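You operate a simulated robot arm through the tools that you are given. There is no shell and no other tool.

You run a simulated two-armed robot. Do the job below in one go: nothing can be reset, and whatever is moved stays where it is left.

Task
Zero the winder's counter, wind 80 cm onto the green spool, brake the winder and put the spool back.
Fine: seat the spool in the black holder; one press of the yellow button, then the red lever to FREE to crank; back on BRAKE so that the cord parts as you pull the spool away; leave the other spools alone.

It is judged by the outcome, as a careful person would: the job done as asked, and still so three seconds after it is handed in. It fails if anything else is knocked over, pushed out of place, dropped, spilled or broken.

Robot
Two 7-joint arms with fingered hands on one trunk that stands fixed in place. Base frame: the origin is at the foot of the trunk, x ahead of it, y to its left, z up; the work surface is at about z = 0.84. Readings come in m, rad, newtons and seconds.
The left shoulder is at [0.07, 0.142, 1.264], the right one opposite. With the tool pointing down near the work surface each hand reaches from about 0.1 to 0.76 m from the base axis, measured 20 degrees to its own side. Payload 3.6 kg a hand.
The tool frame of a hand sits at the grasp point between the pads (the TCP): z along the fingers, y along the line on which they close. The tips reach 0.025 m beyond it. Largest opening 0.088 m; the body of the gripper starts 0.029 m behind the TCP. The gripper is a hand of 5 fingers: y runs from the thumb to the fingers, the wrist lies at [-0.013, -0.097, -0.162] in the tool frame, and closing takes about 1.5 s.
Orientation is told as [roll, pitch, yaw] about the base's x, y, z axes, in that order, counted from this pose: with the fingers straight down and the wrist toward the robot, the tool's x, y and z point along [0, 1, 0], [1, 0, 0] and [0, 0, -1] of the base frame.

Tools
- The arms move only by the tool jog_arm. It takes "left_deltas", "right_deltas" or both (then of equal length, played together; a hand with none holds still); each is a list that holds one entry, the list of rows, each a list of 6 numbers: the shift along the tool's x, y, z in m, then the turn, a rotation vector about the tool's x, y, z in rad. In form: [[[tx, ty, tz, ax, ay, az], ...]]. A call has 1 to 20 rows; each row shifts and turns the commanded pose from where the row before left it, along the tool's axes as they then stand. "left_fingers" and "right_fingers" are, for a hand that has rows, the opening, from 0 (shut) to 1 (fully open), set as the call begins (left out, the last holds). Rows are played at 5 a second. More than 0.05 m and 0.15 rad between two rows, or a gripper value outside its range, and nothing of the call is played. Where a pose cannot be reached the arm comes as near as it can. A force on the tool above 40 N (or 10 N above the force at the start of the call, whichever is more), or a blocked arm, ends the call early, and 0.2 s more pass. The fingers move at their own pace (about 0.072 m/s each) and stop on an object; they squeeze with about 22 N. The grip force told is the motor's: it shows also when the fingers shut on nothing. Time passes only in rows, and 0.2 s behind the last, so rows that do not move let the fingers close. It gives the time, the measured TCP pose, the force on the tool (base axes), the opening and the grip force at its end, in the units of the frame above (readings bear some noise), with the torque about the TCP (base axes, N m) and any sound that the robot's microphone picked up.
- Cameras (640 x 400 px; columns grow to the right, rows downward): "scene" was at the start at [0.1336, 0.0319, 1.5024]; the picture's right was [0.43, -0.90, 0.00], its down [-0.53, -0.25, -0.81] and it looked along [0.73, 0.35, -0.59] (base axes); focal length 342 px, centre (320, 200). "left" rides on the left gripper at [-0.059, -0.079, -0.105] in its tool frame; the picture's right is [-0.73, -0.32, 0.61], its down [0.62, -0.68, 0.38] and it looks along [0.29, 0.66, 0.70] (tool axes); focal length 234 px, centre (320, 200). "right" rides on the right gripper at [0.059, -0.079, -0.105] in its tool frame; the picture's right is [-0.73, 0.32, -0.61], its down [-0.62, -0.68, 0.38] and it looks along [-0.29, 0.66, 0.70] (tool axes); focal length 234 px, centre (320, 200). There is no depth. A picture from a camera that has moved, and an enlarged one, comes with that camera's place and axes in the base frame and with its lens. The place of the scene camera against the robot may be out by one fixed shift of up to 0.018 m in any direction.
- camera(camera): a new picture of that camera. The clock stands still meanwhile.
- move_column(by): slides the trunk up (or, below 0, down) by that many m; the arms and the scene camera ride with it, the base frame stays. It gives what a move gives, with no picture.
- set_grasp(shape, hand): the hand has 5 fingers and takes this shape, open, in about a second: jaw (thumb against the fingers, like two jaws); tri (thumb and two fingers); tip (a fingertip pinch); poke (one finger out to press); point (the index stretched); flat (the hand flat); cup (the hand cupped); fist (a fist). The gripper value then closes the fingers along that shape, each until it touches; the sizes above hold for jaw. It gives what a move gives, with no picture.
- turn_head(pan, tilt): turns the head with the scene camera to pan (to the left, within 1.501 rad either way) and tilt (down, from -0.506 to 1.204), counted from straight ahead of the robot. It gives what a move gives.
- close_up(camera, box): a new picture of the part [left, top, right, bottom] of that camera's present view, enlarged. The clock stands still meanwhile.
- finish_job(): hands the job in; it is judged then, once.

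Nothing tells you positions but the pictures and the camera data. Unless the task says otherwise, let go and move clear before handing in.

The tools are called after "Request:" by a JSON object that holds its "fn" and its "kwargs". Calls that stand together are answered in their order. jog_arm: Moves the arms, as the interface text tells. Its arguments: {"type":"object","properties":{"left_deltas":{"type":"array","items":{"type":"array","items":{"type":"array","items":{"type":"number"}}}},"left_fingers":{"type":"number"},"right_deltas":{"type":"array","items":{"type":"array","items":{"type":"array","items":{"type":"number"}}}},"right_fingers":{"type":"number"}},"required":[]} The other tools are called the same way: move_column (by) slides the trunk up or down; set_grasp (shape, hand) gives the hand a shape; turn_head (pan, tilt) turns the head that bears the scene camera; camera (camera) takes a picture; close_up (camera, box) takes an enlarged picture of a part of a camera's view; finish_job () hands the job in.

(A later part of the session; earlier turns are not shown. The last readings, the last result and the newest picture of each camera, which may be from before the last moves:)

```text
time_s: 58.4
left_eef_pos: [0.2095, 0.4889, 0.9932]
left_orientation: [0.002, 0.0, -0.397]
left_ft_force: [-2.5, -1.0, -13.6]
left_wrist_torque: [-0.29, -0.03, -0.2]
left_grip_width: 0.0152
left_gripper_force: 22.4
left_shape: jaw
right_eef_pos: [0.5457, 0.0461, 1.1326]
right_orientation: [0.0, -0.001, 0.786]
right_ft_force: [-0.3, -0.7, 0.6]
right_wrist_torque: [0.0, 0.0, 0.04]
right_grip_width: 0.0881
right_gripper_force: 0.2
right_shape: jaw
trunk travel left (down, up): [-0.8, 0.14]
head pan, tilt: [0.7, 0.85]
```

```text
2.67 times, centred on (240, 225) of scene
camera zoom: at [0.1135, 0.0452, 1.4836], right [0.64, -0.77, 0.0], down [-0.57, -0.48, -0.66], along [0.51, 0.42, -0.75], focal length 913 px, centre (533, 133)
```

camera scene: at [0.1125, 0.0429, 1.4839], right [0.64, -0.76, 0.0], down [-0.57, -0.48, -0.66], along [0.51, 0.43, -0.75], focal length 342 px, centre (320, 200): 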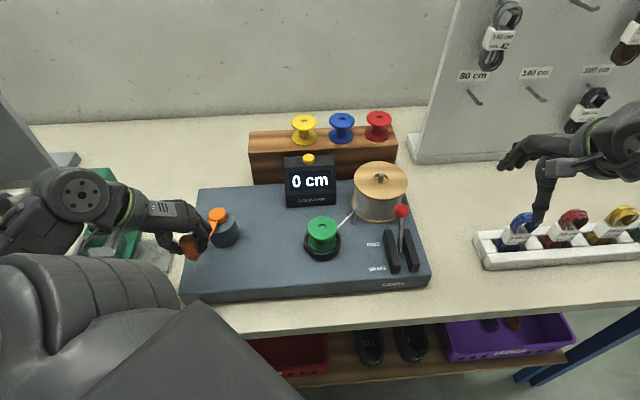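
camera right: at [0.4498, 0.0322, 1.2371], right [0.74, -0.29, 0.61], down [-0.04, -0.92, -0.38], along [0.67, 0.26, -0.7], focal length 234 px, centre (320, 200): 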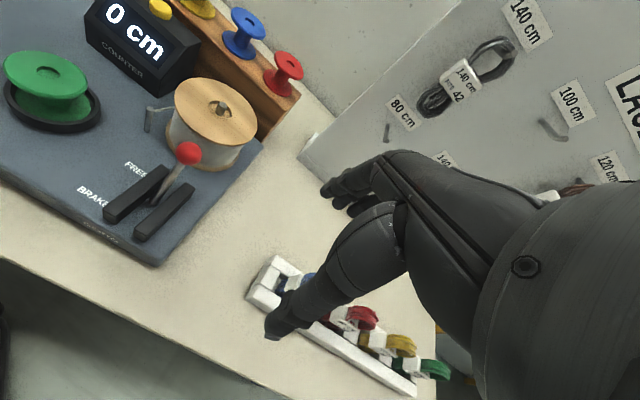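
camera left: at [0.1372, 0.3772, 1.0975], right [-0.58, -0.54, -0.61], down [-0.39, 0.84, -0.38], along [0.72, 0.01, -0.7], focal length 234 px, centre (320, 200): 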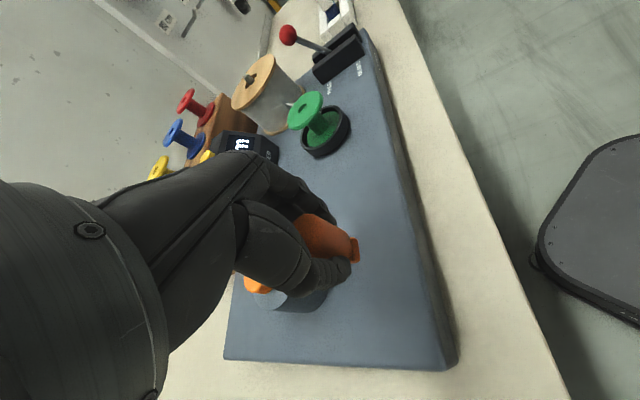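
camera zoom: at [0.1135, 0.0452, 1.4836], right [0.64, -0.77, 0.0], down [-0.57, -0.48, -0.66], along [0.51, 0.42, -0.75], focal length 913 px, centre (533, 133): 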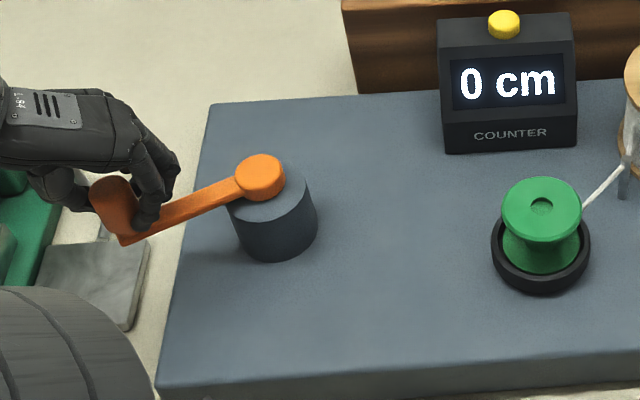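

The knob has crept toward the edge of my grip (about 1 cm along the hand's x). I open, re-centre on the knob and close again.

Request:
{"fn": "jog_arm", "kwargs": {"left_deltas": [[[0, 0, 0, 0, 0, 0], [0, 0, 0, 0, 0, 0], [0, 0, 0, 0, 0, 0], [0, 0, 0, 0, 0, 0]]], "left_fingers": 0.7}}

Request:
{"fn": "close_up", "kwargs": {"camera": "left", "box": [220, 140, 420, 320]}}

Request:
{"fn": "close_up", "kwargs": {"camera": "scene", "box": [110, 150, 330, 300]}}

```text
time_s: 59.4
left_eef_pos: [0.2102, 0.4876, 0.9943]
left_orientation: [0.0, -0.001, -0.4]
left_ft_force: [-0.5, 0.3, -0.6]
left_wrist_torque: [0.02, 0.03, 0.01]
left_grip_width: 0.0615
left_gripper_force: 0.0
left_shape: jaw
right_eef_pos: [0.5472, 0.0468, 1.1314]
right_orientation: [0.0, 0.001, 0.786]
right_ft_force: [-0.1, 0.1, -0.6]
right_wrist_torque: [-0.01, 0.02, 0.03]
right_grip_width: 0.0881
right_gripper_force: 0.0
right_shape: jaw
trunk travel left (down, up): [-0.8, 0.14]
head pan, tilt: [0.7, 0.85]
```

```text
2.22 times, centred on (320, 230) of left
camera zoom: at [0.1144, 0.4643, 1.0974], right [-0.58, -0.54, -0.61], down [-0.39, 0.84, -0.38], along [0.72, 0.01, -0.7], focal length 520 px, centre (320, 133)
```

zoom: 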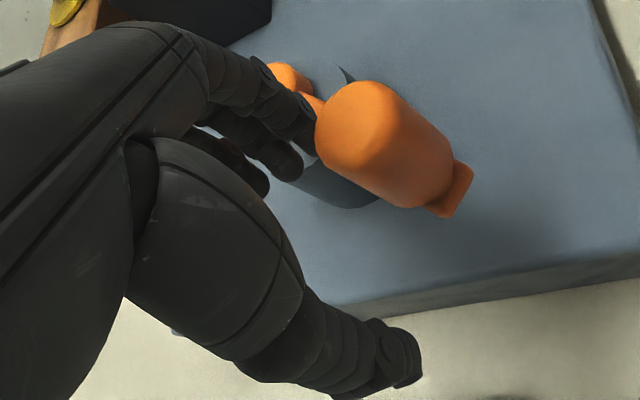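

```text
2.67 times, centred on (220, 225) of scene
camera zoom: at [0.1145, 0.0441, 1.4837], right [0.64, -0.76, 0.0], down [-0.57, -0.48, -0.66], along [0.5, 0.43, -0.75], focal length 913 px, centre (587, 133)
```

zoom: 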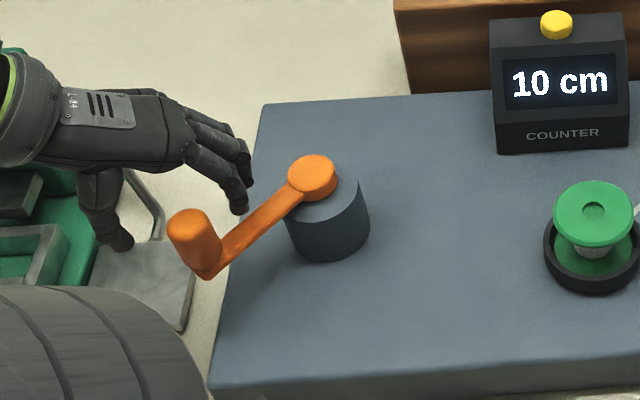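

The counter has gone to 10 cm, and the crank swung back a little as I let go. The knob is now near (0.2065, 0.463); I slide the open fingers back around it to re-centre, then close.

Request:
{"fn": "jog_arm", "kwargs": {"left_deltas": [[[-0.012, 0.003, 0, 0, 0, 0], [-0.012, 0.003, 0, 0, 0, 0], [0, 0, 0, 0, 0, 0]]]}}

Request:
{"fn": "close_up", "kwargs": {"camera": "left", "box": [220, 140, 420, 320]}}

Request:
{"fn": "close_up", "kwargs": {"camera": "scene", "box": [110, 150, 330, 300]}}

```text
time_s: 60.2
left_eef_pos: [0.2065, 0.463, 0.9939]
left_orientation: [-0.001, -0.001, -0.4]
left_ft_force: [0.8, 0.0, -0.1]
left_wrist_torque: [-0.02, -0.02, 0.0]
left_grip_width: 0.0612
left_gripper_force: 0.0
left_shape: jaw
right_eef_pos: [0.5473, 0.0472, 1.1323]
right_orientation: [0.0, 0.001, 0.786]
right_ft_force: [-0.4, -0.6, 0.5]
right_wrist_torque: [0.05, 0.03, 0.01]
right_grip_width: 0.0876
right_gripper_force: 0.0
right_shape: jaw
trunk travel left (down, up): [-0.8, 0.14]
head pan, tilt: [0.7, 0.85]
```

```text
2.22 times, centred on (320, 230) of left
camera zoom: at [0.1105, 0.4398, 1.0974], right [-0.58, -0.54, -0.61], down [-0.39, 0.84, -0.38], along [0.72, 0.01, -0.7], focal length 520 px, centre (320, 133)
```

zoom: 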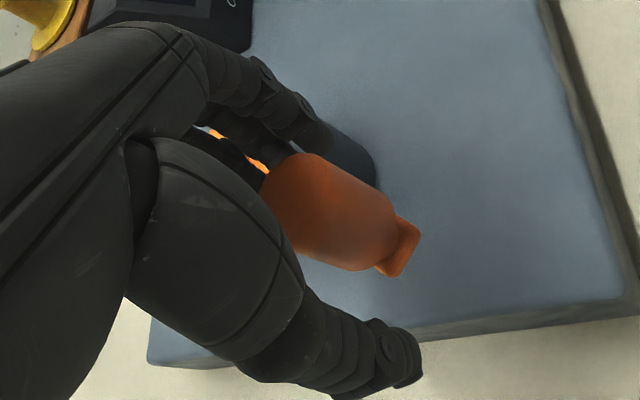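

```text
2.67 times, centred on (220, 225) of scene
camera zoom: at [0.1144, 0.0448, 1.4837], right [0.64, -0.76, 0.0], down [-0.57, -0.48, -0.66], along [0.5, 0.42, -0.75], focal length 913 px, centre (587, 133)
```

zoom: 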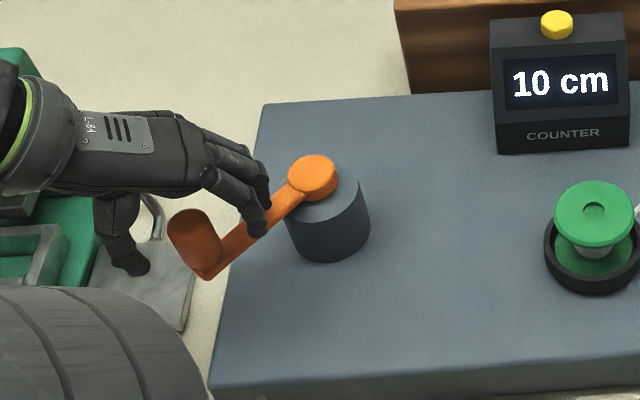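

Request:
{"fn": "jog_arm", "kwargs": {"left_deltas": [[[-0.003, 0.003, 0, 0, 0, 0], [0, 0, 0, 0, 0, 0], [0, 0, 0, 0, 0, 0], [0, 0, 0, 0, 0, 0], [0, 0, 0, 0, 0, 0], [0, 0, 0, 0, 0, 0]]], "left_fingers": 0}}

Request:
{"fn": "close_up", "kwargs": {"camera": "left", "box": [220, 140, 420, 320]}}

Request:
{"fn": "close_up", "kwargs": {"camera": "scene", "box": [110, 150, 330, 300]}}

```text
time_s: 61.6
left_eef_pos: [0.2072, 0.4595, 0.995]
left_orientation: [0.001, -0.001, -0.396]
left_ft_force: [-3.0, -0.3, -1.7]
left_wrist_torque: [-0.06, 0.03, 0.03]
left_grip_width: 0.0185
left_gripper_force: 21.4
left_shape: jaw
right_eef_pos: [0.5469, 0.0459, 1.1324]
right_orientation: [-0.002, -0.001, 0.785]
right_ft_force: [0.2, -0.5, -0.7]
right_wrist_torque: [0.02, 0.02, 0.04]
right_grip_width: 0.0877
right_gripper_force: 0.0
right_shape: jaw
trunk travel left (down, up): [-0.8, 0.14]
head pan, tilt: [0.7, 0.85]
```

```text
2.22 times, centred on (320, 230) of left
camera zoom: at [0.1116, 0.4358, 1.0977], right [-0.58, -0.54, -0.61], down [-0.39, 0.84, -0.38], along [0.72, 0.01, -0.7], focal length 520 px, centre (320, 133)
```

zoom: 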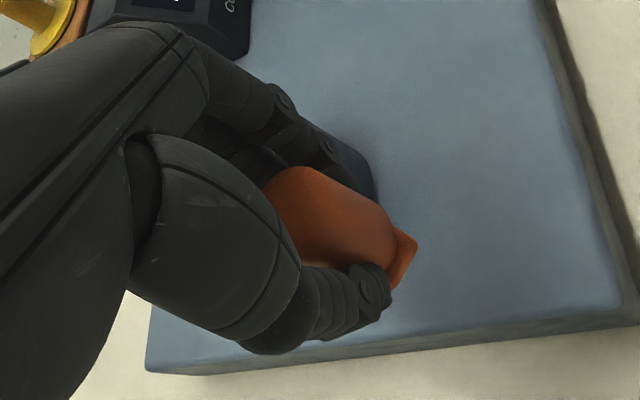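

```text
2.67 times, centred on (220, 225) of scene
camera zoom: at [0.1136, 0.0445, 1.4838], right [0.64, -0.76, 0.0], down [-0.57, -0.48, -0.66], along [0.51, 0.42, -0.75], focal length 913 px, centre (587, 133)
```

zoom: 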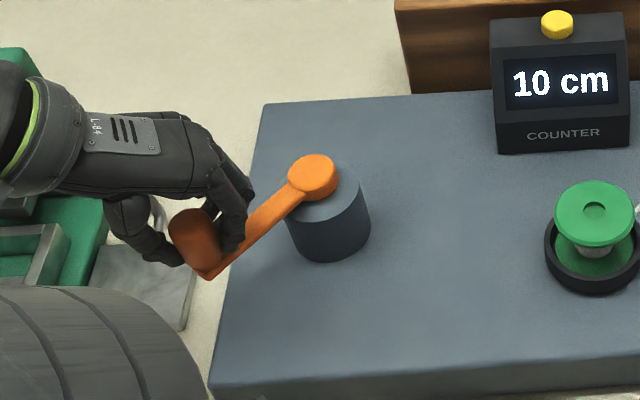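

Well centred now. I turn 40° clockwise and check grip, force and counter.

Request:
{"fn": "jog_arm", "kwargs": {"left_deltas": [[[0.0145, -0.006, 0, 0, 0, 0], [0.0153, -0.0034, 0, 0, 0, 0], [0.0157, -0.0007, 0, 0, 0, 0], [0.0155, 0.0021, 0, 0, 0, 0], [0, 0, 0, 0, 0, 0]]]}}

Request:
{"fn": "close_up", "kwargs": {"camera": "left", "box": [220, 140, 420, 320]}}

Request:
{"fn": "close_up", "kwargs": {"camera": "scene", "box": [110, 130, 350, 300]}}

```text
time_s: 62.8
left_eef_pos: [0.224, 0.5191, 0.9932]
left_orientation: [-0.001, 0.0, -0.4]
left_ft_force: [1.6, -5.0, -9.4]
left_wrist_torque: [-0.3, -0.1, -0.24]
left_grip_width: 0.0161
left_gripper_force: 22.3
left_shape: jaw
right_eef_pos: [0.5489, 0.0463, 1.1307]
right_orientation: [-0.001, 0.001, 0.782]
right_ft_force: [0.3, 0.1, 0.3]
right_wrist_torque: [0.03, 0.01, 0.01]
right_grip_width: 0.0877
right_gripper_force: 0.1
right_shape: jaw
trunk travel left (down, up): [-0.8, 0.14]
head pan, tilt: [0.7, 0.85]
```

```text
2.22 times, centred on (320, 230) of left
camera zoom: at [0.1291, 0.4952, 1.0975], right [-0.58, -0.54, -0.61], down [-0.39, 0.84, -0.38], along [0.72, 0.01, -0.7], focal length 520 px, centre (320, 133)
```

zoom: 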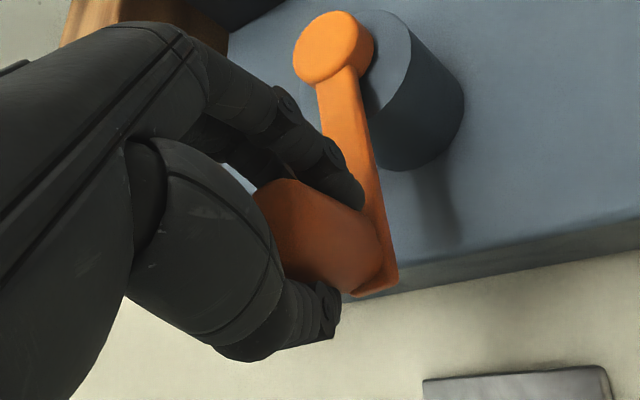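

```text
2.35 times, centred on (230, 215) of scene
camera zoom: at [0.1151, 0.0444, 1.4836], right [0.64, -0.77, 0.0], down [-0.58, -0.48, -0.66], along [0.5, 0.42, -0.75], focal length 806 px, centre (532, 165)
```

zoom: 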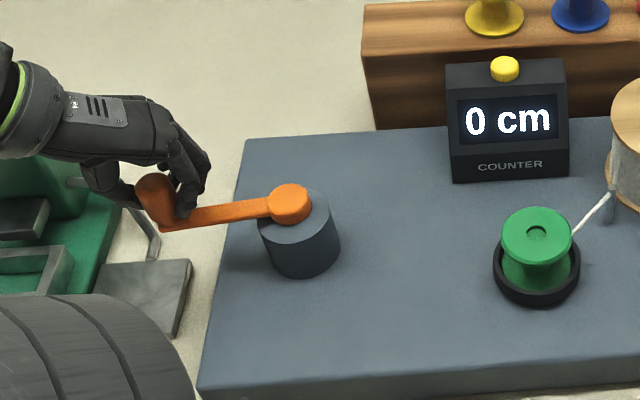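

Now it reads 0 again after more clockwise turning, so winding is counter-clockwise (the small swing back gave 10 cm). I turn counter-clockwise in small steps and watch the counter.

Request:
{"fn": "jog_arm", "kwargs": {"left_deltas": [[[-0.0157, -0.0025, 0, 0, 0, 0], [-0.0159, 0.0002, 0, 0, 0, 0], [0, 0, 0, 0, 0, 0]]]}}

Request:
{"fn": "close_up", "kwargs": {"camera": "scene", "box": [110, 130, 350, 300]}}

```text
time_s: 63.6
left_eef_pos: [0.2089, 0.4908, 0.9947]
left_orientation: [0.001, 0.0, -0.398]
left_ft_force: [-0.1, -1.1, -1.3]
left_wrist_torque: [-0.05, -0.04, -0.01]
left_grip_width: 0.0168
left_gripper_force: 22.1
left_shape: jaw
right_eef_pos: [0.5472, 0.0463, 1.1325]
right_orientation: [-0.001, 0.0, 0.786]
right_ft_force: [0.6, -0.6, -0.5]
right_wrist_torque: [-0.01, -0.01, 0.0]
right_grip_width: 0.0877
right_gripper_force: 0.0
right_shape: jaw
trunk travel left (down, up): [-0.8, 0.14]
head pan, tilt: [0.7, 0.85]
```

```text
2.35 times, centred on (230, 215) of scene
camera zoom: at [0.114, 0.0449, 1.4838], right [0.64, -0.76, 0.0], down [-0.57, -0.48, -0.66], along [0.5, 0.42, -0.75], focal length 806 px, centre (532, 165)
```

zoom: 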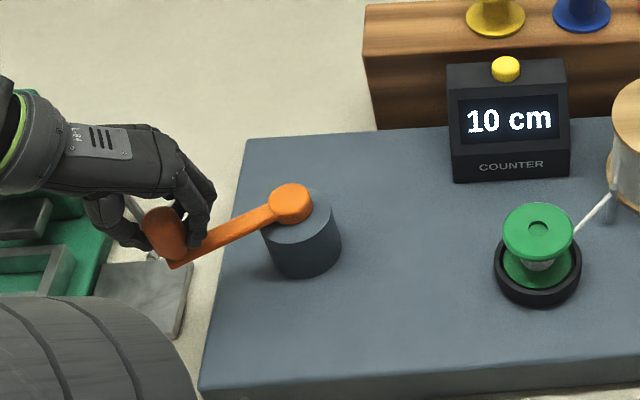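

Request:
{"fn": "jog_arm", "kwargs": {"left_deltas": [[[-0.0156, 0.003, 0, 0, 0, 0], [0, 0, 0, 0, 0, 0]]]}}

Request:
{"fn": "close_up", "kwargs": {"camera": "scene", "box": [110, 130, 350, 300]}}

Request:
{"fn": "jog_arm", "kwargs": {"left_deltas": [[[-0.0148, 0.0057, 0, 0, 0, 0], [0, 0, 0, 0, 0, 0]]]}}

Request:
{"fn": "close_up", "kwargs": {"camera": "scene", "box": [110, 130, 350, 300]}}

```text
time_s: 64.2
left_eef_pos: [0.2057, 0.4741, 0.9948]
left_orientation: [0.0, -0.001, -0.398]
left_ft_force: [0.2, -0.6, 1.1]
left_wrist_torque: [-0.03, -0.04, -0.01]
left_grip_width: 0.0179
left_gripper_force: 21.5
left_shape: jaw
right_eef_pos: [0.5472, 0.0476, 1.1321]
right_orientation: [-0.001, 0.0, 0.785]
right_ft_force: [-1.1, 0.4, 0.0]
right_wrist_torque: [-0.01, 0.01, -0.01]
right_grip_width: 0.0878
right_gripper_force: 0.0
right_shape: jaw
trunk travel left (down, up): [-0.8, 0.14]
head pan, tilt: [0.7, 0.85]
```

```text
2.35 times, centred on (230, 215) of scene
camera zoom: at [0.1143, 0.0446, 1.4838], right [0.64, -0.77, 0.0], down [-0.57, -0.48, -0.66], along [0.5, 0.42, -0.75], focal length 806 px, centre (532, 165)
```

zoom: 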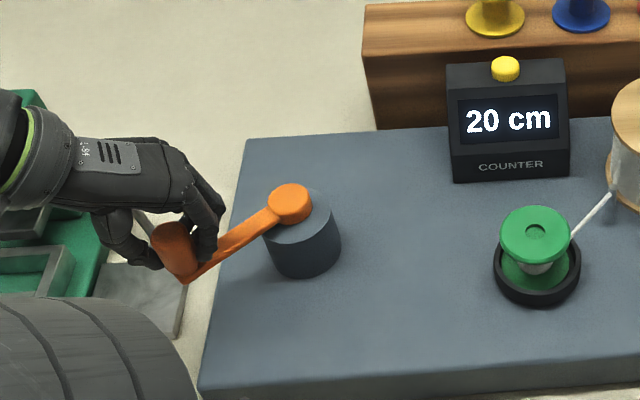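

```text
time_s: 64.8
left_eef_pos: [0.2055, 0.4588, 0.9952]
left_orientation: [0.001, 0.0, -0.398]
left_ft_force: [2.2, 0.5, 0.9]
left_wrist_torque: [-0.03, -0.08, 0.06]
left_grip_width: 0.0183
left_gripper_force: 21.8
left_shape: jaw
right_eef_pos: [0.547, 0.0462, 1.1318]
right_orientation: [0.001, 0.0, 0.786]
right_ft_force: [0.0, -0.6, 0.7]
right_wrist_torque: [0.02, -0.01, -0.03]
right_grip_width: 0.0878
right_gripper_force: 0.1
right_shape: jaw
trunk travel left (down, up): [-0.8, 0.14]
head pan, tilt: [0.7, 0.85]
```

```text
2.35 times, centred on (230, 215) of scene
camera zoom: at [0.1147, 0.0447, 1.4837], right [0.64, -0.77, 0.0], down [-0.57, -0.48, -0.66], along [0.5, 0.42, -0.75], focal length 806 px, centre (532, 165)
```

zoom: 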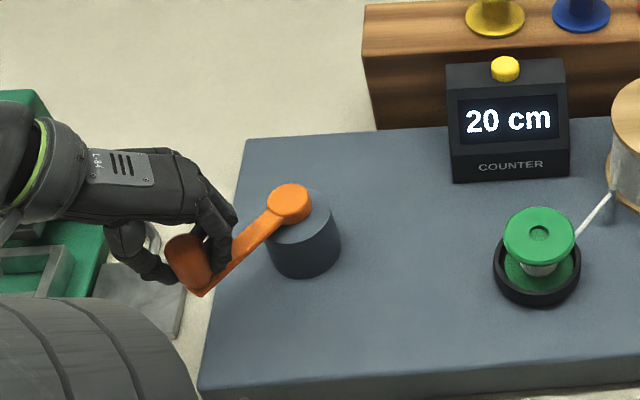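

The counter rounds to 10 cm steps and runs at roughly 0.55 cm per degree, so 80 cm is well under one turn. I keep going counter-clockwise in 10° steps, noting each change.

Request:
{"fn": "jog_arm", "kwargs": {"left_deltas": [[[-0.0136, 0.0082, 0, 0, 0, 0], [0, 0, 0, 0, 0, 0]]]}}

Request:
{"fn": "close_up", "kwargs": {"camera": "scene", "box": [110, 130, 350, 300]}}

Request:
{"fn": "jog_arm", "kwargs": {"left_deltas": [[[-0.012, 0.0105, 0, 0, 0, 0], [0, 0, 0, 0, 0, 0]]]}}

Request:
{"fn": "close_up", "kwargs": {"camera": "scene", "box": [110, 130, 350, 300]}}

Request:
{"fn": "jog_arm", "kwargs": {"left_deltas": [[[-0.01, 0.0124, 0, 0, 0, 0], [0, 0, 0, 0, 0, 0]]]}}

Request:
{"fn": "close_up", "kwargs": {"camera": "scene", "box": [110, 130, 350, 300]}}

```text
time_s: 65.4
left_eef_pos: [0.2089, 0.4436, 0.9942]
left_orientation: [0.001, 0.0, -0.396]
left_ft_force: [4.4, 1.8, 1.0]
left_wrist_torque: [0.02, -0.14, 0.12]
left_grip_width: 0.0181
left_gripper_force: 21.8
left_shape: jaw
right_eef_pos: [0.5472, 0.0476, 1.1316]
right_orientation: [-0.001, -0.001, 0.785]
right_ft_force: [-0.6, -0.7, -0.2]
right_wrist_torque: [-0.03, 0.0, -0.02]
right_grip_width: 0.0878
right_gripper_force: 0.0
right_shape: jaw
trunk travel left (down, up): [-0.8, 0.14]
head pan, tilt: [0.7, 0.85]
```

```text
2.35 times, centred on (230, 215) of scene
camera zoom: at [0.1153, 0.0451, 1.4836], right [0.64, -0.77, 0.0], down [-0.58, -0.48, -0.66], along [0.5, 0.42, -0.75], focal length 806 px, centre (532, 165)
```

zoom: 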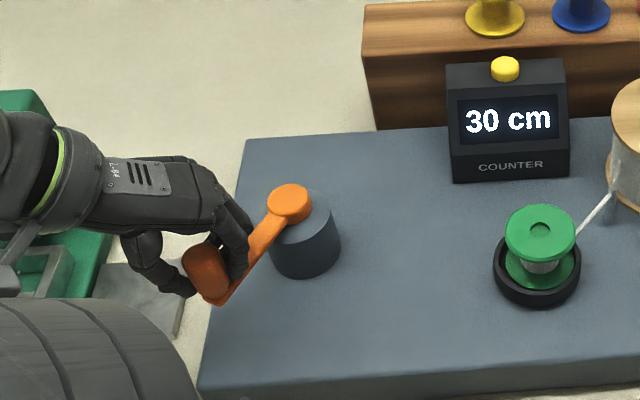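

```text
time_s: 66.0
left_eef_pos: [0.2156, 0.4293, 0.9952]
left_orientation: [-0.001, 0.0, -0.4]
left_ft_force: [7.0, 5.0, 0.5]
left_wrist_torque: [0.08, -0.28, 0.2]
left_grip_width: 0.0174
left_gripper_force: 21.6
left_shape: jaw
right_eef_pos: [0.5492, 0.048, 1.1307]
right_orientation: [-0.001, 0.001, 0.786]
right_ft_force: [0.5, 0.3, -0.4]
right_wrist_torque: [0.02, 0.03, 0.01]
right_grip_width: 0.0877
right_gripper_force: 0.1
right_shape: jaw
trunk travel left (down, up): [-0.8, 0.14]
head pan, tilt: [0.7, 0.85]
```

```text
2.35 times, centred on (230, 215) of scene
camera zoom: at [0.1162, 0.046, 1.4835], right [0.64, -0.77, 0.0], down [-0.58, -0.48, -0.66], along [0.5, 0.42, -0.75], focal length 806 px, centre (532, 165)
```

zoom: 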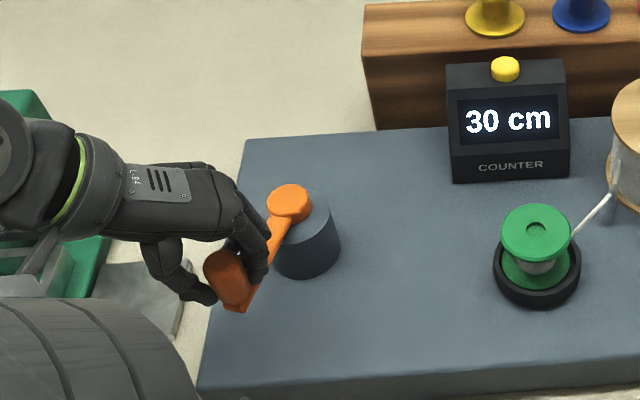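

```text
time_s: 66.6
left_eef_pos: [0.2224, 0.4165, 0.9929]
left_orientation: [-0.001, 0.001, -0.398]
left_ft_force: [10.8, 10.5, 2.1]
left_wrist_torque: [0.16, -0.34, 0.3]
left_grip_width: 0.0172
left_gripper_force: 21.8
left_shape: jaw
right_eef_pos: [0.5487, 0.0491, 1.131]
right_orientation: [0.0, 0.001, 0.785]
right_ft_force: [0.4, -0.6, -0.5]
right_wrist_torque: [0.0, 0.02, -0.03]
right_grip_width: 0.0879
right_gripper_force: 0.0
right_shape: jaw
trunk travel left (down, up): [-0.8, 0.14]
head pan, tilt: [0.7, 0.85]
```

```text
2.35 times, centred on (230, 215) of scene
camera zoom: at [0.1168, 0.047, 1.4834], right [0.64, -0.76, 0.0], down [-0.58, -0.49, -0.66], along [0.5, 0.42, -0.75], focal length 806 px, centre (532, 165)
```

zoom: 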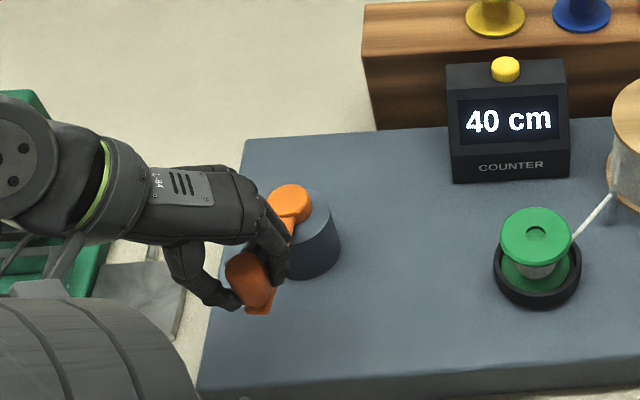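

It's about 0.5 cm per degree. The force shows that I'm pulling slightly outward, so I add a small inward correction and carry on.

Request:
{"fn": "jog_arm", "kwargs": {"left_deltas": [[[-0.0064, 0.0147, 0, 0, 0, 0], [0, 0, 0, 0, 0, 0]]]}}

Request:
{"fn": "close_up", "kwargs": {"camera": "scene", "box": [110, 130, 350, 300]}}

Request:
{"fn": "jog_arm", "kwargs": {"left_deltas": [[[-0.0038, 0.0158, 0, 0, 0, 0], [0, 0, 0, 0, 0, 0]]]}}

Request:
{"fn": "close_up", "kwargs": {"camera": "scene", "box": [110, 130, 350, 300]}}

Request:
{"fn": "jog_arm", "kwargs": {"left_deltas": [[[-0.0017, 0.0161, 0, 0, 0, 0], [0, 0, 0, 0, 0, 0]]]}}

Request:
{"fn": "close_up", "kwargs": {"camera": "scene", "box": [110, 130, 350, 300]}}

Request:
{"fn": "close_up", "kwargs": {"camera": "left", "box": [220, 140, 420, 320]}}

```text
time_s: 67.2
left_eef_pos: [0.2337, 0.4064, 0.9941]
left_orientation: [-0.001, 0.0, -0.397]
left_ft_force: [8.3, 13.6, 0.8]
left_wrist_torque: [0.24, -0.32, 0.34]
left_grip_width: 0.0166
left_gripper_force: 21.7
left_shape: jaw
right_eef_pos: [0.5478, 0.0491, 1.1308]
right_orientation: [-0.001, 0.005, 0.786]
right_ft_force: [0.0, -0.2, 0.0]
right_wrist_torque: [-0.01, -0.01, 0.01]
right_grip_width: 0.0878
right_gripper_force: 0.0
right_shape: jaw
trunk travel left (down, up): [-0.8, 0.14]
head pan, tilt: [0.7, 0.85]
```

```text
2.35 times, centred on (230, 215) of scene
camera zoom: at [0.1164, 0.0479, 1.4834], right [0.64, -0.76, 0.0], down [-0.58, -0.49, -0.66], along [0.5, 0.42, -0.75], focal length 806 px, centre (532, 165)
```

zoom: 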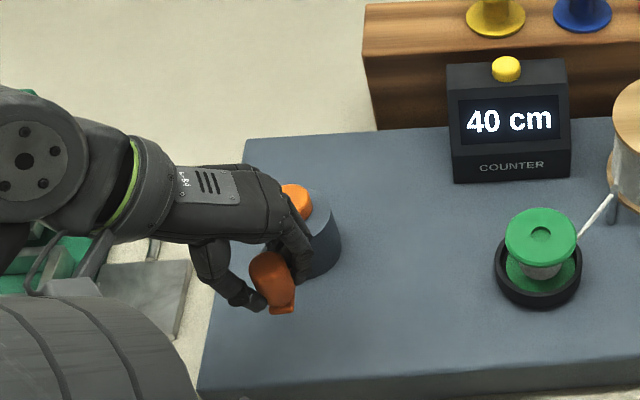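

```text
time_s: 67.8
left_eef_pos: [0.2456, 0.3974, 0.9945]
left_orientation: [-0.003, -0.001, -0.399]
left_ft_force: [7.1, 17.6, 4.7]
left_wrist_torque: [0.28, -0.29, 0.39]
left_grip_width: 0.0161
left_gripper_force: 21.9
left_shape: jaw
right_eef_pos: [0.5481, 0.0503, 1.131]
right_orientation: [-0.002, 0.003, 0.785]
right_ft_force: [0.4, 0.0, 1.0]
right_wrist_torque: [0.0, -0.03, -0.02]
right_grip_width: 0.0881
right_gripper_force: 0.0
right_shape: jaw
trunk travel left (down, up): [-0.8, 0.14]
head pan, tilt: [0.7, 0.85]
```

```text
2.35 times, centred on (230, 215) of scene
camera zoom: at [0.1158, 0.0488, 1.4835], right [0.64, -0.76, 0.0], down [-0.58, -0.49, -0.66], along [0.5, 0.42, -0.75], focal length 806 px, centre (532, 165)
```

zoom: 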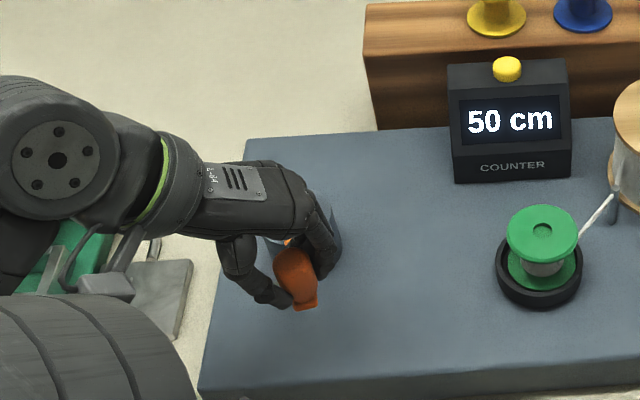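

```text
time_s: 68.4
left_eef_pos: [0.2594, 0.3882, 0.9923]
left_orientation: [-0.004, 0.001, -0.399]
left_ft_force: [5.3, 22.2, 0.6]
left_wrist_torque: [0.35, -0.23, 0.27]
left_grip_width: 0.0156
left_gripper_force: 21.7
left_shape: jaw
right_eef_pos: [0.5481, 0.0516, 1.1311]
right_orientation: [-0.003, 0.004, 0.785]
right_ft_force: [-0.4, 0.4, -0.3]
right_wrist_torque: [0.0, 0.01, -0.01]
right_grip_width: 0.0877
right_gripper_force: 0.0
right_shape: jaw
trunk travel left (down, up): [-0.8, 0.14]
head pan, tilt: [0.7, 0.85]
```

```text
2.35 times, centred on (230, 215) of scene
camera zoom: at [0.1157, 0.0506, 1.4833], right [0.64, -0.76, 0.0], down [-0.58, -0.49, -0.66], along [0.5, 0.42, -0.75], focal length 806 px, centre (532, 165)
```

zoom: 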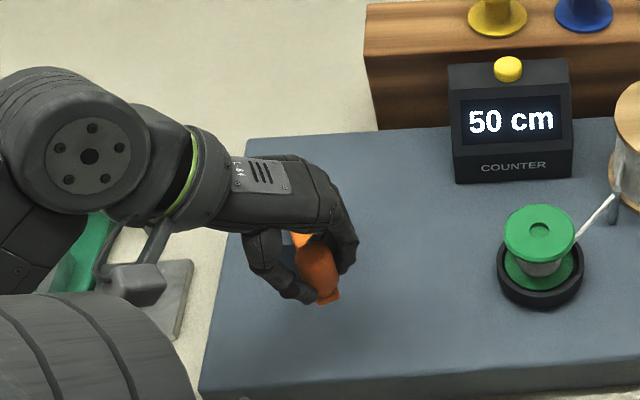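

```text
2.22 times, centred on (320, 230) of left
camera zoom: at [0.1647, 0.3655, 1.0958], right [-0.58, -0.55, -0.6], down [-0.39, 0.84, -0.39], along [0.72, 0.01, -0.7], focal length 520 px, centre (320, 133)
```

zoom: 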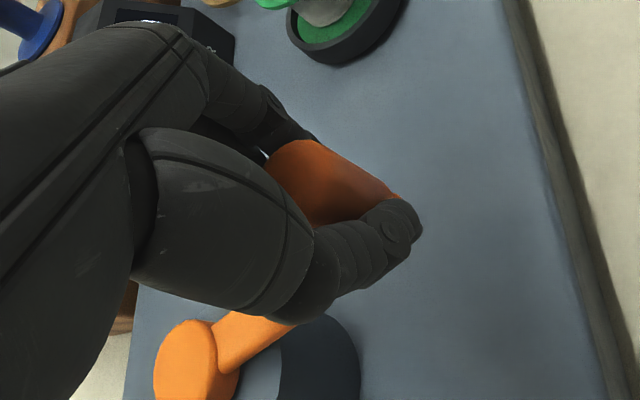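

The sideways force has grown to 22 N, so I ease the hand 3 mm toward the hub before going on.

Request:
{"fn": "jog_arm", "kwargs": {"left_deltas": [[[0.003, 0, 0, 0, 0, 0], [0, 0, 0, 0, 0, 0]]]}}

Request:
{"fn": "close_up", "kwargs": {"camera": "scene", "box": [110, 130, 350, 300]}}

Request:
{"fn": "camera", "kwargs": {"camera": "left"}}

```text
time_s: 69.0
left_eef_pos: [0.2613, 0.3896, 0.9938]
left_orientation: [-0.004, 0.001, -0.4]
left_ft_force: [0.8, 8.4, -9.0]
left_wrist_torque: [0.27, -0.15, 0.28]
left_grip_width: 0.0152
left_gripper_force: 22.0
left_shape: jaw
right_eef_pos: [0.5471, 0.0494, 1.1326]
right_orientation: [-0.001, 0.002, 0.785]
right_ft_force: [0.5, 0.0, -0.3]
right_wrist_torque: [-0.02, 0.01, -0.01]
right_grip_width: 0.0877
right_gripper_force: 0.0
right_shape: jaw
trunk travel left (down, up): [-0.8, 0.14]
head pan, tilt: [0.7, 0.85]
```

```text
2.35 times, centred on (230, 215) of scene
camera zoom: at [0.115, 0.0477, 1.4834], right [0.64, -0.77, 0.0], down [-0.58, -0.49, -0.66], along [0.5, 0.42, -0.75], focal length 806 px, centre (532, 165)
```

zoom: 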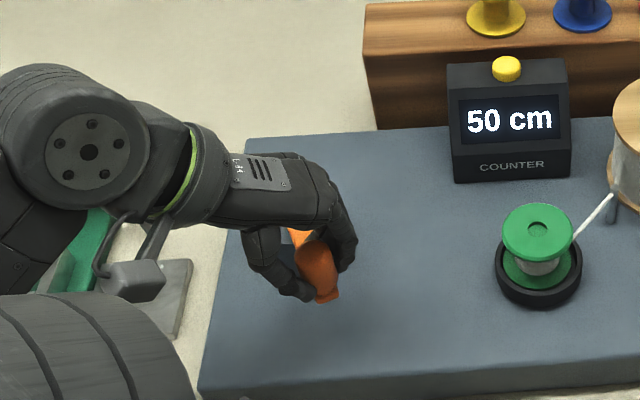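

```text
taken
camera left: at [0.1655, 0.3659, 1.0966], right [-0.58, -0.55, -0.6], down [-0.39, 0.84, -0.39], along [0.72, 0.01, -0.7], focal length 234 px, centre (320, 200)
```

left: 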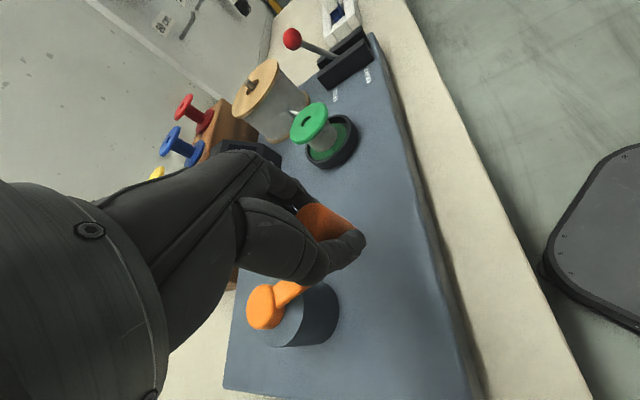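

Request:
{"fn": "jog_arm", "kwargs": {"left_deltas": [[[0.001, 0.0152, 0, 0, 0, 0], [0, 0, 0, 0, 0, 0]]]}}

Request:
{"fn": "close_up", "kwargs": {"camera": "scene", "box": [110, 130, 350, 300]}}

Request:
{"fn": "jog_arm", "kwargs": {"left_deltas": [[[0.0035, 0.0148, 0, 0, 0, 0], [0, 0, 0, 0, 0, 0]]]}}

Request:
{"fn": "close_up", "kwargs": {"camera": "scene", "box": [110, 130, 350, 300]}}

Request:
{"fn": "camera", "kwargs": {"camera": "left"}}

```text
time_s: 69.6
left_eef_pos: [0.2757, 0.3845, 0.9939]
left_orientation: [-0.004, -0.001, -0.398]
left_ft_force: [-2.0, 6.6, -12.6]
left_wrist_torque: [0.26, -0.14, 0.3]
left_grip_width: 0.0149
left_gripper_force: 21.8
left_shape: jaw
right_eef_pos: [0.5482, 0.0481, 1.1306]
right_orientation: [-0.003, 0.002, 0.785]
right_ft_force: [-0.3, 0.5, 0.1]
right_wrist_torque: [-0.01, 0.0, -0.01]
right_grip_width: 0.0879
right_gripper_force: 0.1
right_shape: jaw
trunk travel left (down, up): [-0.8, 0.14]
head pan, tilt: [0.7, 0.85]
```

```text
2.35 times, centred on (230, 215) of scene
camera zoom: at [0.1148, 0.048, 1.4834], right [0.64, -0.76, 0.0], down [-0.57, -0.49, -0.66], along [0.5, 0.42, -0.75], focal length 806 px, centre (532, 165)
```

zoom: 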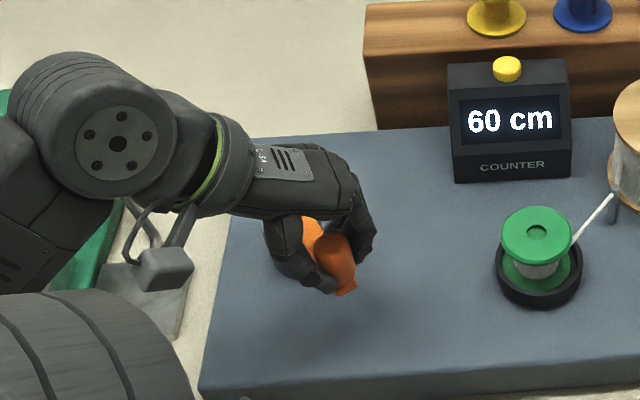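

```text
time_s: 70.2
left_eef_pos: [0.2897, 0.383, 0.9935]
left_orientation: [-0.001, -0.001, -0.398]
left_ft_force: [-2.8, 5.9, -14.0]
left_wrist_torque: [0.28, -0.13, 0.35]
left_grip_width: 0.0142
left_gripper_force: 21.8
left_shape: jaw
right_eef_pos: [0.5481, 0.0487, 1.1326]
right_orientation: [-0.003, 0.001, 0.786]
right_ft_force: [-0.4, 0.1, 0.1]
right_wrist_torque: [0.02, 0.01, 0.0]
right_grip_width: 0.0876
right_gripper_force: 0.0
right_shape: jaw
trunk travel left (down, up): [-0.8, 0.14]
head pan, tilt: [0.7, 0.85]
```

```text
2.35 times, centred on (230, 215) of scene
camera zoom: at [0.1144, 0.0476, 1.4836], right [0.64, -0.76, 0.0], down [-0.57, -0.49, -0.66], along [0.5, 0.42, -0.75], focal length 806 px, centre (532, 165)
```

zoom: 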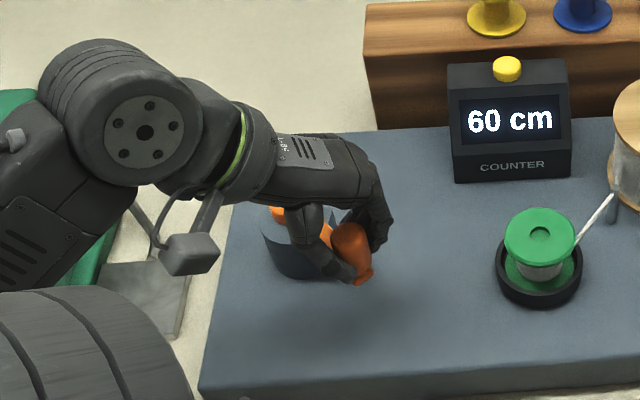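

```text
taken
camera left: at [0.1947, 0.3587, 1.0969], right [-0.58, -0.55, -0.61], down [-0.39, 0.84, -0.38], along [0.72, 0.01, -0.7], focal length 234 px, centre (320, 200)
```

left: 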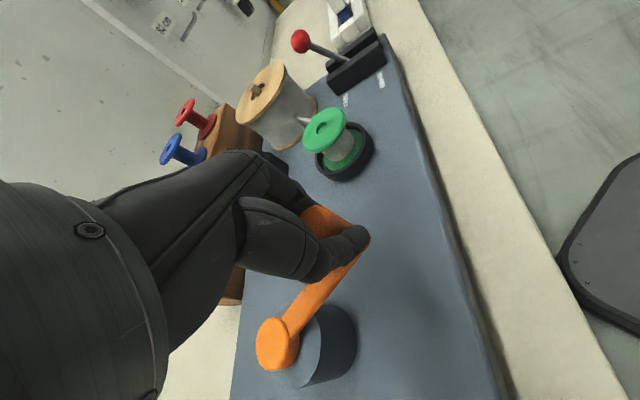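

60 cm now. I continue in 10° steps.

Request:
{"fn": "jog_arm", "kwargs": {"left_deltas": [[[0.0055, 0.013, 0, 0, 0, 0], [0, 0, 0, 0, 0, 0]]]}}

Request:
{"fn": "close_up", "kwargs": {"camera": "scene", "box": [110, 130, 350, 300]}}

Request:
{"fn": "jog_arm", "kwargs": {"left_deltas": [[[0.0077, 0.0118, 0, 0, 0, 0], [0, 0, 0, 0, 0, 0]]]}}

Request:
{"fn": "close_up", "kwargs": {"camera": "scene", "box": [110, 130, 350, 300]}}

Request:
{"fn": "camera", "kwargs": {"camera": "left"}}

```text
time_s: 70.8
left_eef_pos: [0.3031, 0.3814, 0.9936]
left_orientation: [-0.002, 0.001, -0.398]
left_ft_force: [-3.2, 2.6, -14.1]
left_wrist_torque: [0.23, -0.12, 0.23]
left_grip_width: 0.0131
left_gripper_force: 21.5
left_shape: jaw
right_eef_pos: [0.5476, 0.0488, 1.1327]
right_orientation: [-0.002, 0.001, 0.784]
right_ft_force: [0.8, -0.3, 0.6]
right_wrist_torque: [0.0, -0.03, -0.01]
right_grip_width: 0.0878
right_gripper_force: 0.0
right_shape: jaw
trunk travel left (down, up): [-0.8, 0.14]
head pan, tilt: [0.7, 0.85]
```

```text
2.35 times, centred on (230, 215) of scene
camera zoom: at [0.1143, 0.0467, 1.4836], right [0.64, -0.77, 0.0], down [-0.57, -0.49, -0.66], along [0.5, 0.42, -0.75], focal length 806 px, centre (532, 165)
```

zoom: 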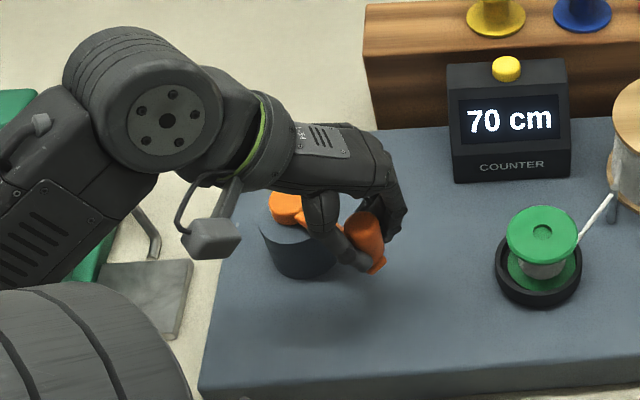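

```text
time_s: 71.4
left_eef_pos: [0.317, 0.3835, 0.9933]
left_orientation: [-0.002, -0.002, -0.401]
left_ft_force: [-3.1, -1.1, -13.8]
left_wrist_torque: [0.29, -0.22, 0.28]
left_grip_width: 0.0129
left_gripper_force: 21.9
left_shape: jaw
right_eef_pos: [0.5467, 0.0481, 1.1321]
right_orientation: [0.0, 0.001, 0.787]
right_ft_force: [-0.3, 0.1, -0.2]
right_wrist_torque: [0.01, 0.01, 0.02]
right_grip_width: 0.0876
right_gripper_force: 0.1
right_shape: jaw
trunk travel left (down, up): [-0.8, 0.14]
head pan, tilt: [0.7, 0.85]
```

```text
2.35 times, centred on (230, 215) of scene
camera zoom: at [0.1141, 0.0454, 1.4837], right [0.64, -0.77, 0.0], down [-0.57, -0.48, -0.66], along [0.5, 0.42, -0.75], focal length 806 px, centre (532, 165)
```

zoom: 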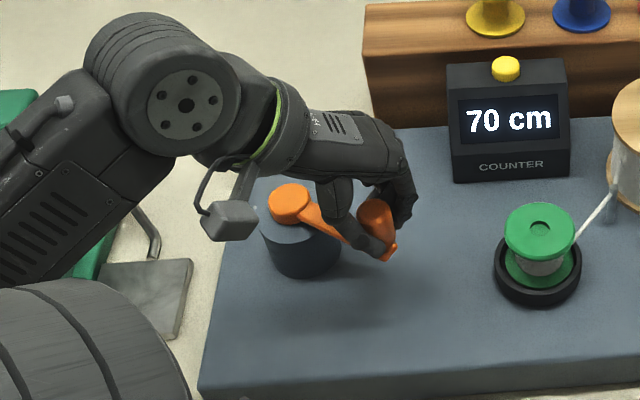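

```text
taken
camera left: at [0.2226, 0.3596, 1.097], right [-0.58, -0.54, -0.61], down [-0.39, 0.84, -0.38], along [0.72, 0.01, -0.7], focal length 234 px, centre (320, 200)
```

left: 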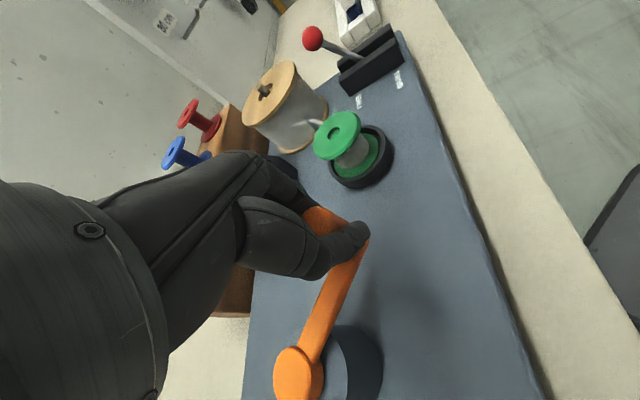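

70 cm. From here I use ~5° steps to find exactly where it turns to 80.

Request:
{"fn": "jog_arm", "kwargs": {"left_deltas": [[[0.0046, 0.0054, 0, 0, 0, 0], [0, 0, 0, 0, 0, 0]]]}}

Request:
{"fn": "close_up", "kwargs": {"camera": "scene", "box": [180, 130, 380, 270]}}

Request:
{"fn": "jog_arm", "kwargs": {"left_deltas": [[[0.005, 0.005, 0, 0, 0, 0], [0, 0, 0, 0, 0, 0]]]}}

Request:
{"fn": "close_up", "kwargs": {"camera": "scene", "box": [180, 130, 380, 270]}}

```text
time_s: 72.0
left_eef_pos: [0.325, 0.385, 0.9931]
left_orientation: [-0.001, -0.001, -0.399]
left_ft_force: [0.4, -7.5, -14.9]
left_wrist_torque: [0.21, -0.27, 0.24]
left_grip_width: 0.0134
left_gripper_force: 22.2
left_shape: jaw
right_eef_pos: [0.5485, 0.0467, 1.1313]
right_orientation: [0.0, -0.003, 0.783]
right_ft_force: [1.1, 1.1, -0.1]
right_wrist_torque: [-0.02, -0.02, 0.01]
right_grip_width: 0.088
right_gripper_force: 0.0
right_shape: jaw
trunk travel left (down, up): [-0.8, 0.14]
head pan, tilt: [0.7, 0.85]
```

```text
2.86 times, centred on (280, 200) of scene
camera zoom: at [0.1155, 0.044, 1.4836], right [0.64, -0.77, 0.0], down [-0.58, -0.48, -0.66], along [0.5, 0.42, -0.75], focal length 978 px, centre (434, 200)
```

zoom: 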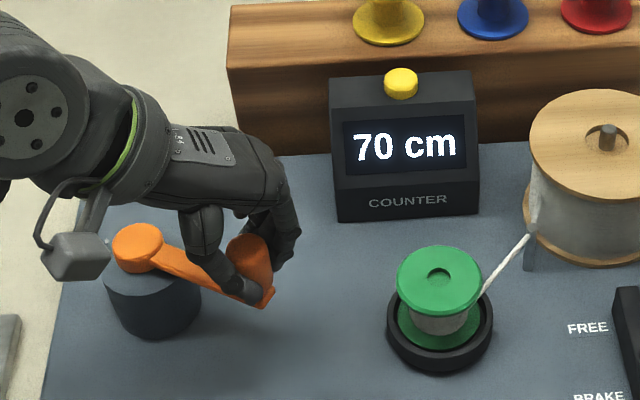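

```text
time_s: 72.6
left_eef_pos: [0.3323, 0.388, 0.9936]
left_orientation: [0.0, 0.001, -0.4]
left_ft_force: [1.0, -9.9, -17.4]
left_wrist_torque: [0.27, -0.33, 0.35]
left_grip_width: 0.0126
left_gripper_force: 22.2
left_shape: jaw
right_eef_pos: [0.5493, 0.0463, 1.1318]
right_orientation: [0.002, -0.001, 0.783]
right_ft_force: [-0.5, 1.6, 1.1]
right_wrist_torque: [0.0, -0.01, 0.0]
right_grip_width: 0.0877
right_gripper_force: 0.1
right_shape: jaw
trunk travel left (down, up): [-0.8, 0.14]
head pan, tilt: [0.7, 0.85]
```

```text
2.86 times, centred on (280, 200) of scene
camera zoom: at [0.116, 0.0433, 1.4836], right [0.64, -0.77, 0.0], down [-0.58, -0.48, -0.66], along [0.5, 0.43, -0.75], focal length 978 px, centre (434, 200)
```

zoom: 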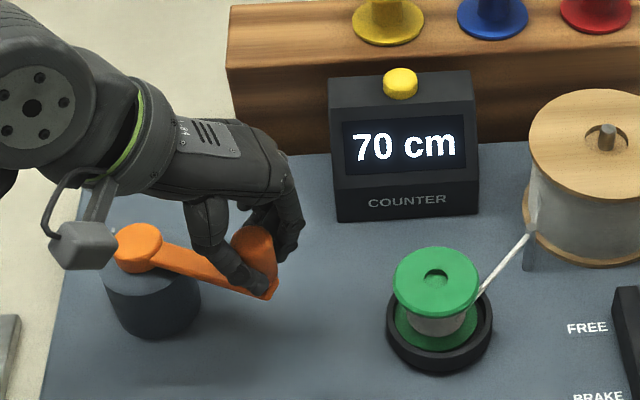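

Request:
{"fn": "jog_arm", "kwargs": {"left_deltas": [[[0.0045, 0.006, 0, 0, 0, 0], [0, 0, 0, 0, 0, 0]]]}}

Request:
{"fn": "close_up", "kwargs": {"camera": "scene", "box": [180, 130, 380, 270]}}

Request:
{"fn": "jog_arm", "kwargs": {"left_deltas": [[[0.0048, 0.0055, 0, 0, 0, 0], [0, 0, 0, 0, 0, 0]]]}}

Request:
{"fn": "close_up", "kwargs": {"camera": "scene", "box": [180, 130, 380, 270]}}

```text
time_s: 73.2
left_eef_pos: [0.3398, 0.3896, 0.9941]
left_orientation: [0.001, 0.002, -0.397]
left_ft_force: [-0.5, -8.4, -15.1]
left_wrist_torque: [0.36, -0.34, 0.4]
left_grip_width: 0.0124
left_gripper_force: 22.5
left_shape: jaw
right_eef_pos: [0.5482, 0.0457, 1.1306]
right_orientation: [0.001, -0.002, 0.784]
right_ft_force: [-0.4, 0.6, -0.7]
right_wrist_torque: [-0.03, 0.0, -0.01]
right_grip_width: 0.0879
right_gripper_force: 0.0
right_shape: jaw
trunk travel left (down, up): [-0.8, 0.14]
head pan, tilt: [0.7, 0.85]
```

```text
2.86 times, centred on (280, 200) of scene
camera zoom: at [0.1156, 0.0439, 1.4836], right [0.64, -0.76, 0.0], down [-0.58, -0.48, -0.66], along [0.5, 0.43, -0.75], focal length 978 px, centre (434, 200)
```

zoom: 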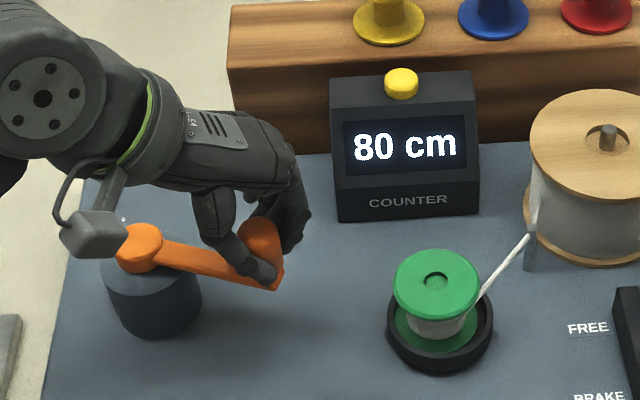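

```text
time_s: 73.8
left_eef_pos: [0.3459, 0.3926, 0.9944]
left_orientation: [0.0, 0.001, -0.397]
left_ft_force: [-2.7, -4.1, -14.9]
left_wrist_torque: [0.35, -0.32, 0.33]
left_grip_width: 0.0125
left_gripper_force: 21.8
left_shape: jaw
right_eef_pos: [0.5471, 0.0459, 1.131]
right_orientation: [0.001, -0.001, 0.785]
right_ft_force: [0.7, -0.1, 0.0]
right_wrist_torque: [0.01, 0.0, 0.01]
right_grip_width: 0.0879
right_gripper_force: 0.0
right_shape: jaw
trunk travel left (down, up): [-0.8, 0.14]
head pan, tilt: [0.7, 0.85]
```

```text
2.86 times, centred on (280, 200) of scene
camera zoom: at [0.1149, 0.0451, 1.4836], right [0.64, -0.76, 0.0], down [-0.57, -0.48, -0.66], along [0.5, 0.42, -0.75], focal length 978 px, centre (434, 200)
```

zoom: 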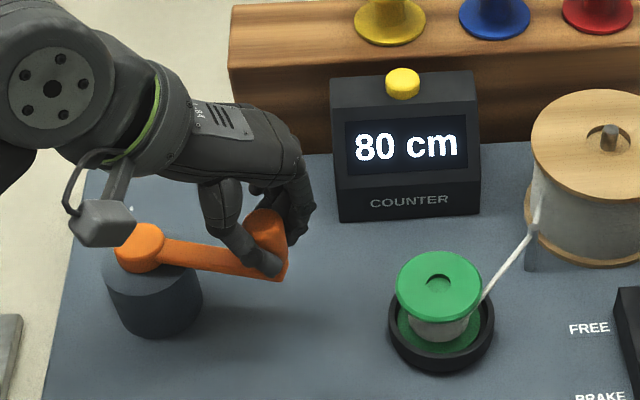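

It turned to 80 about 5–8° ago; I add roughly 3° to sit mid-way in the 80 band, then hold the crank while the right hand sets the brake.

Request:
{"fn": "jog_arm", "kwargs": {"left_deltas": [[[0.0031, 0.0032, 0, 0, 0, 0], [0, 0, 0, 0, 0, 0]]]}}

Request:
{"fn": "camera", "kwargs": {"camera": "scene"}}

Request:
{"fn": "camera", "kwargs": {"camera": "right"}}

Request:
{"fn": "camera", "kwargs": {"camera": "left"}}

```text
time_s: 74.4
left_eef_pos: [0.3497, 0.3943, 0.9937]
left_orientation: [-0.001, 0.001, -0.399]
left_ft_force: [-2.1, -2.8, -14.3]
left_wrist_torque: [0.4, -0.32, 0.29]
left_grip_width: 0.0126
left_gripper_force: 21.9
left_shape: jaw
right_eef_pos: [0.5486, 0.0484, 1.1315]
right_orientation: [0.002, 0.0, 0.786]
right_ft_force: [0.9, -0.9, -0.5]
right_wrist_torque: [0.0, 0.0, 0.0]
right_grip_width: 0.0878
right_gripper_force: 0.1
right_shape: jaw
trunk travel left (down, up): [-0.8, 0.14]
head pan, tilt: [0.7, 0.85]
```

```text
taken
camera scene: at [0.115, 0.0455, 1.4836], right [0.64, -0.76, 0.0], down [-0.57, -0.48, -0.66], along [0.5, 0.42, -0.75], focal length 342 px, centre (320, 200)
```

scene: 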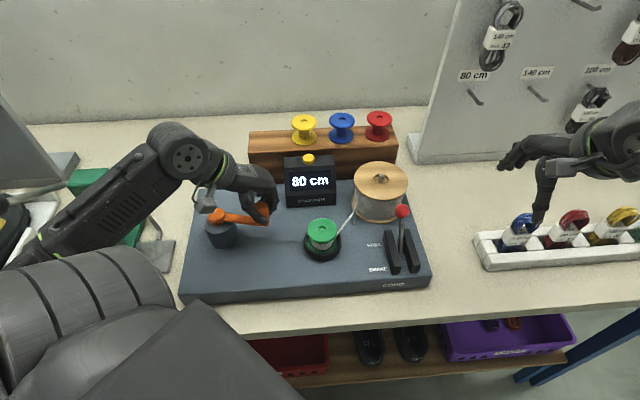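

```text
taken
camera right: at [0.4504, 0.0334, 1.2363], right [0.74, -0.29, 0.61], down [-0.04, -0.92, -0.38], along [0.67, 0.26, -0.7], focal length 234 px, centre (320, 200)
```

right: 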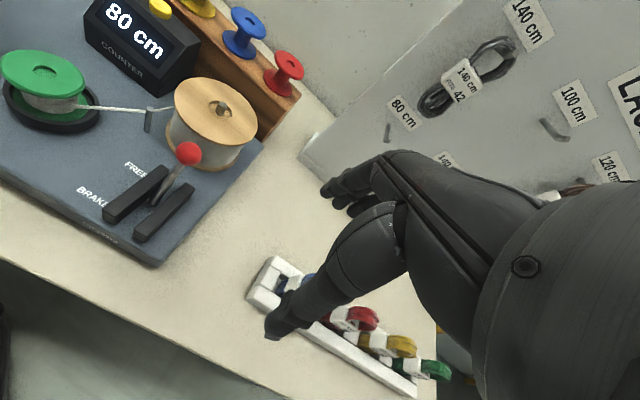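

```text
taken
camera left: at [0.2545, 0.3706, 1.0972], right [-0.58, -0.54, -0.61], down [-0.39, 0.84, -0.38], along [0.72, 0.01, -0.7], focal length 234 px, centre (320, 200)
```

left: 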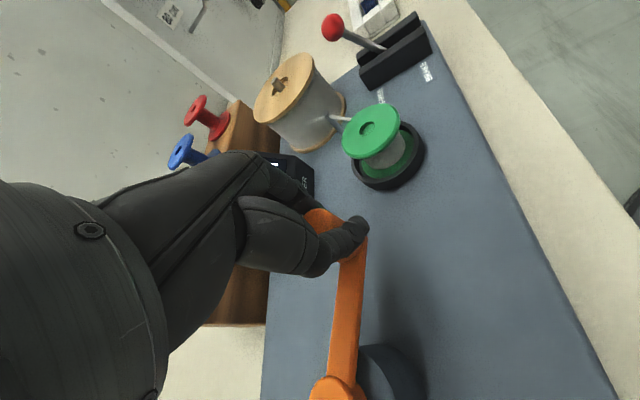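

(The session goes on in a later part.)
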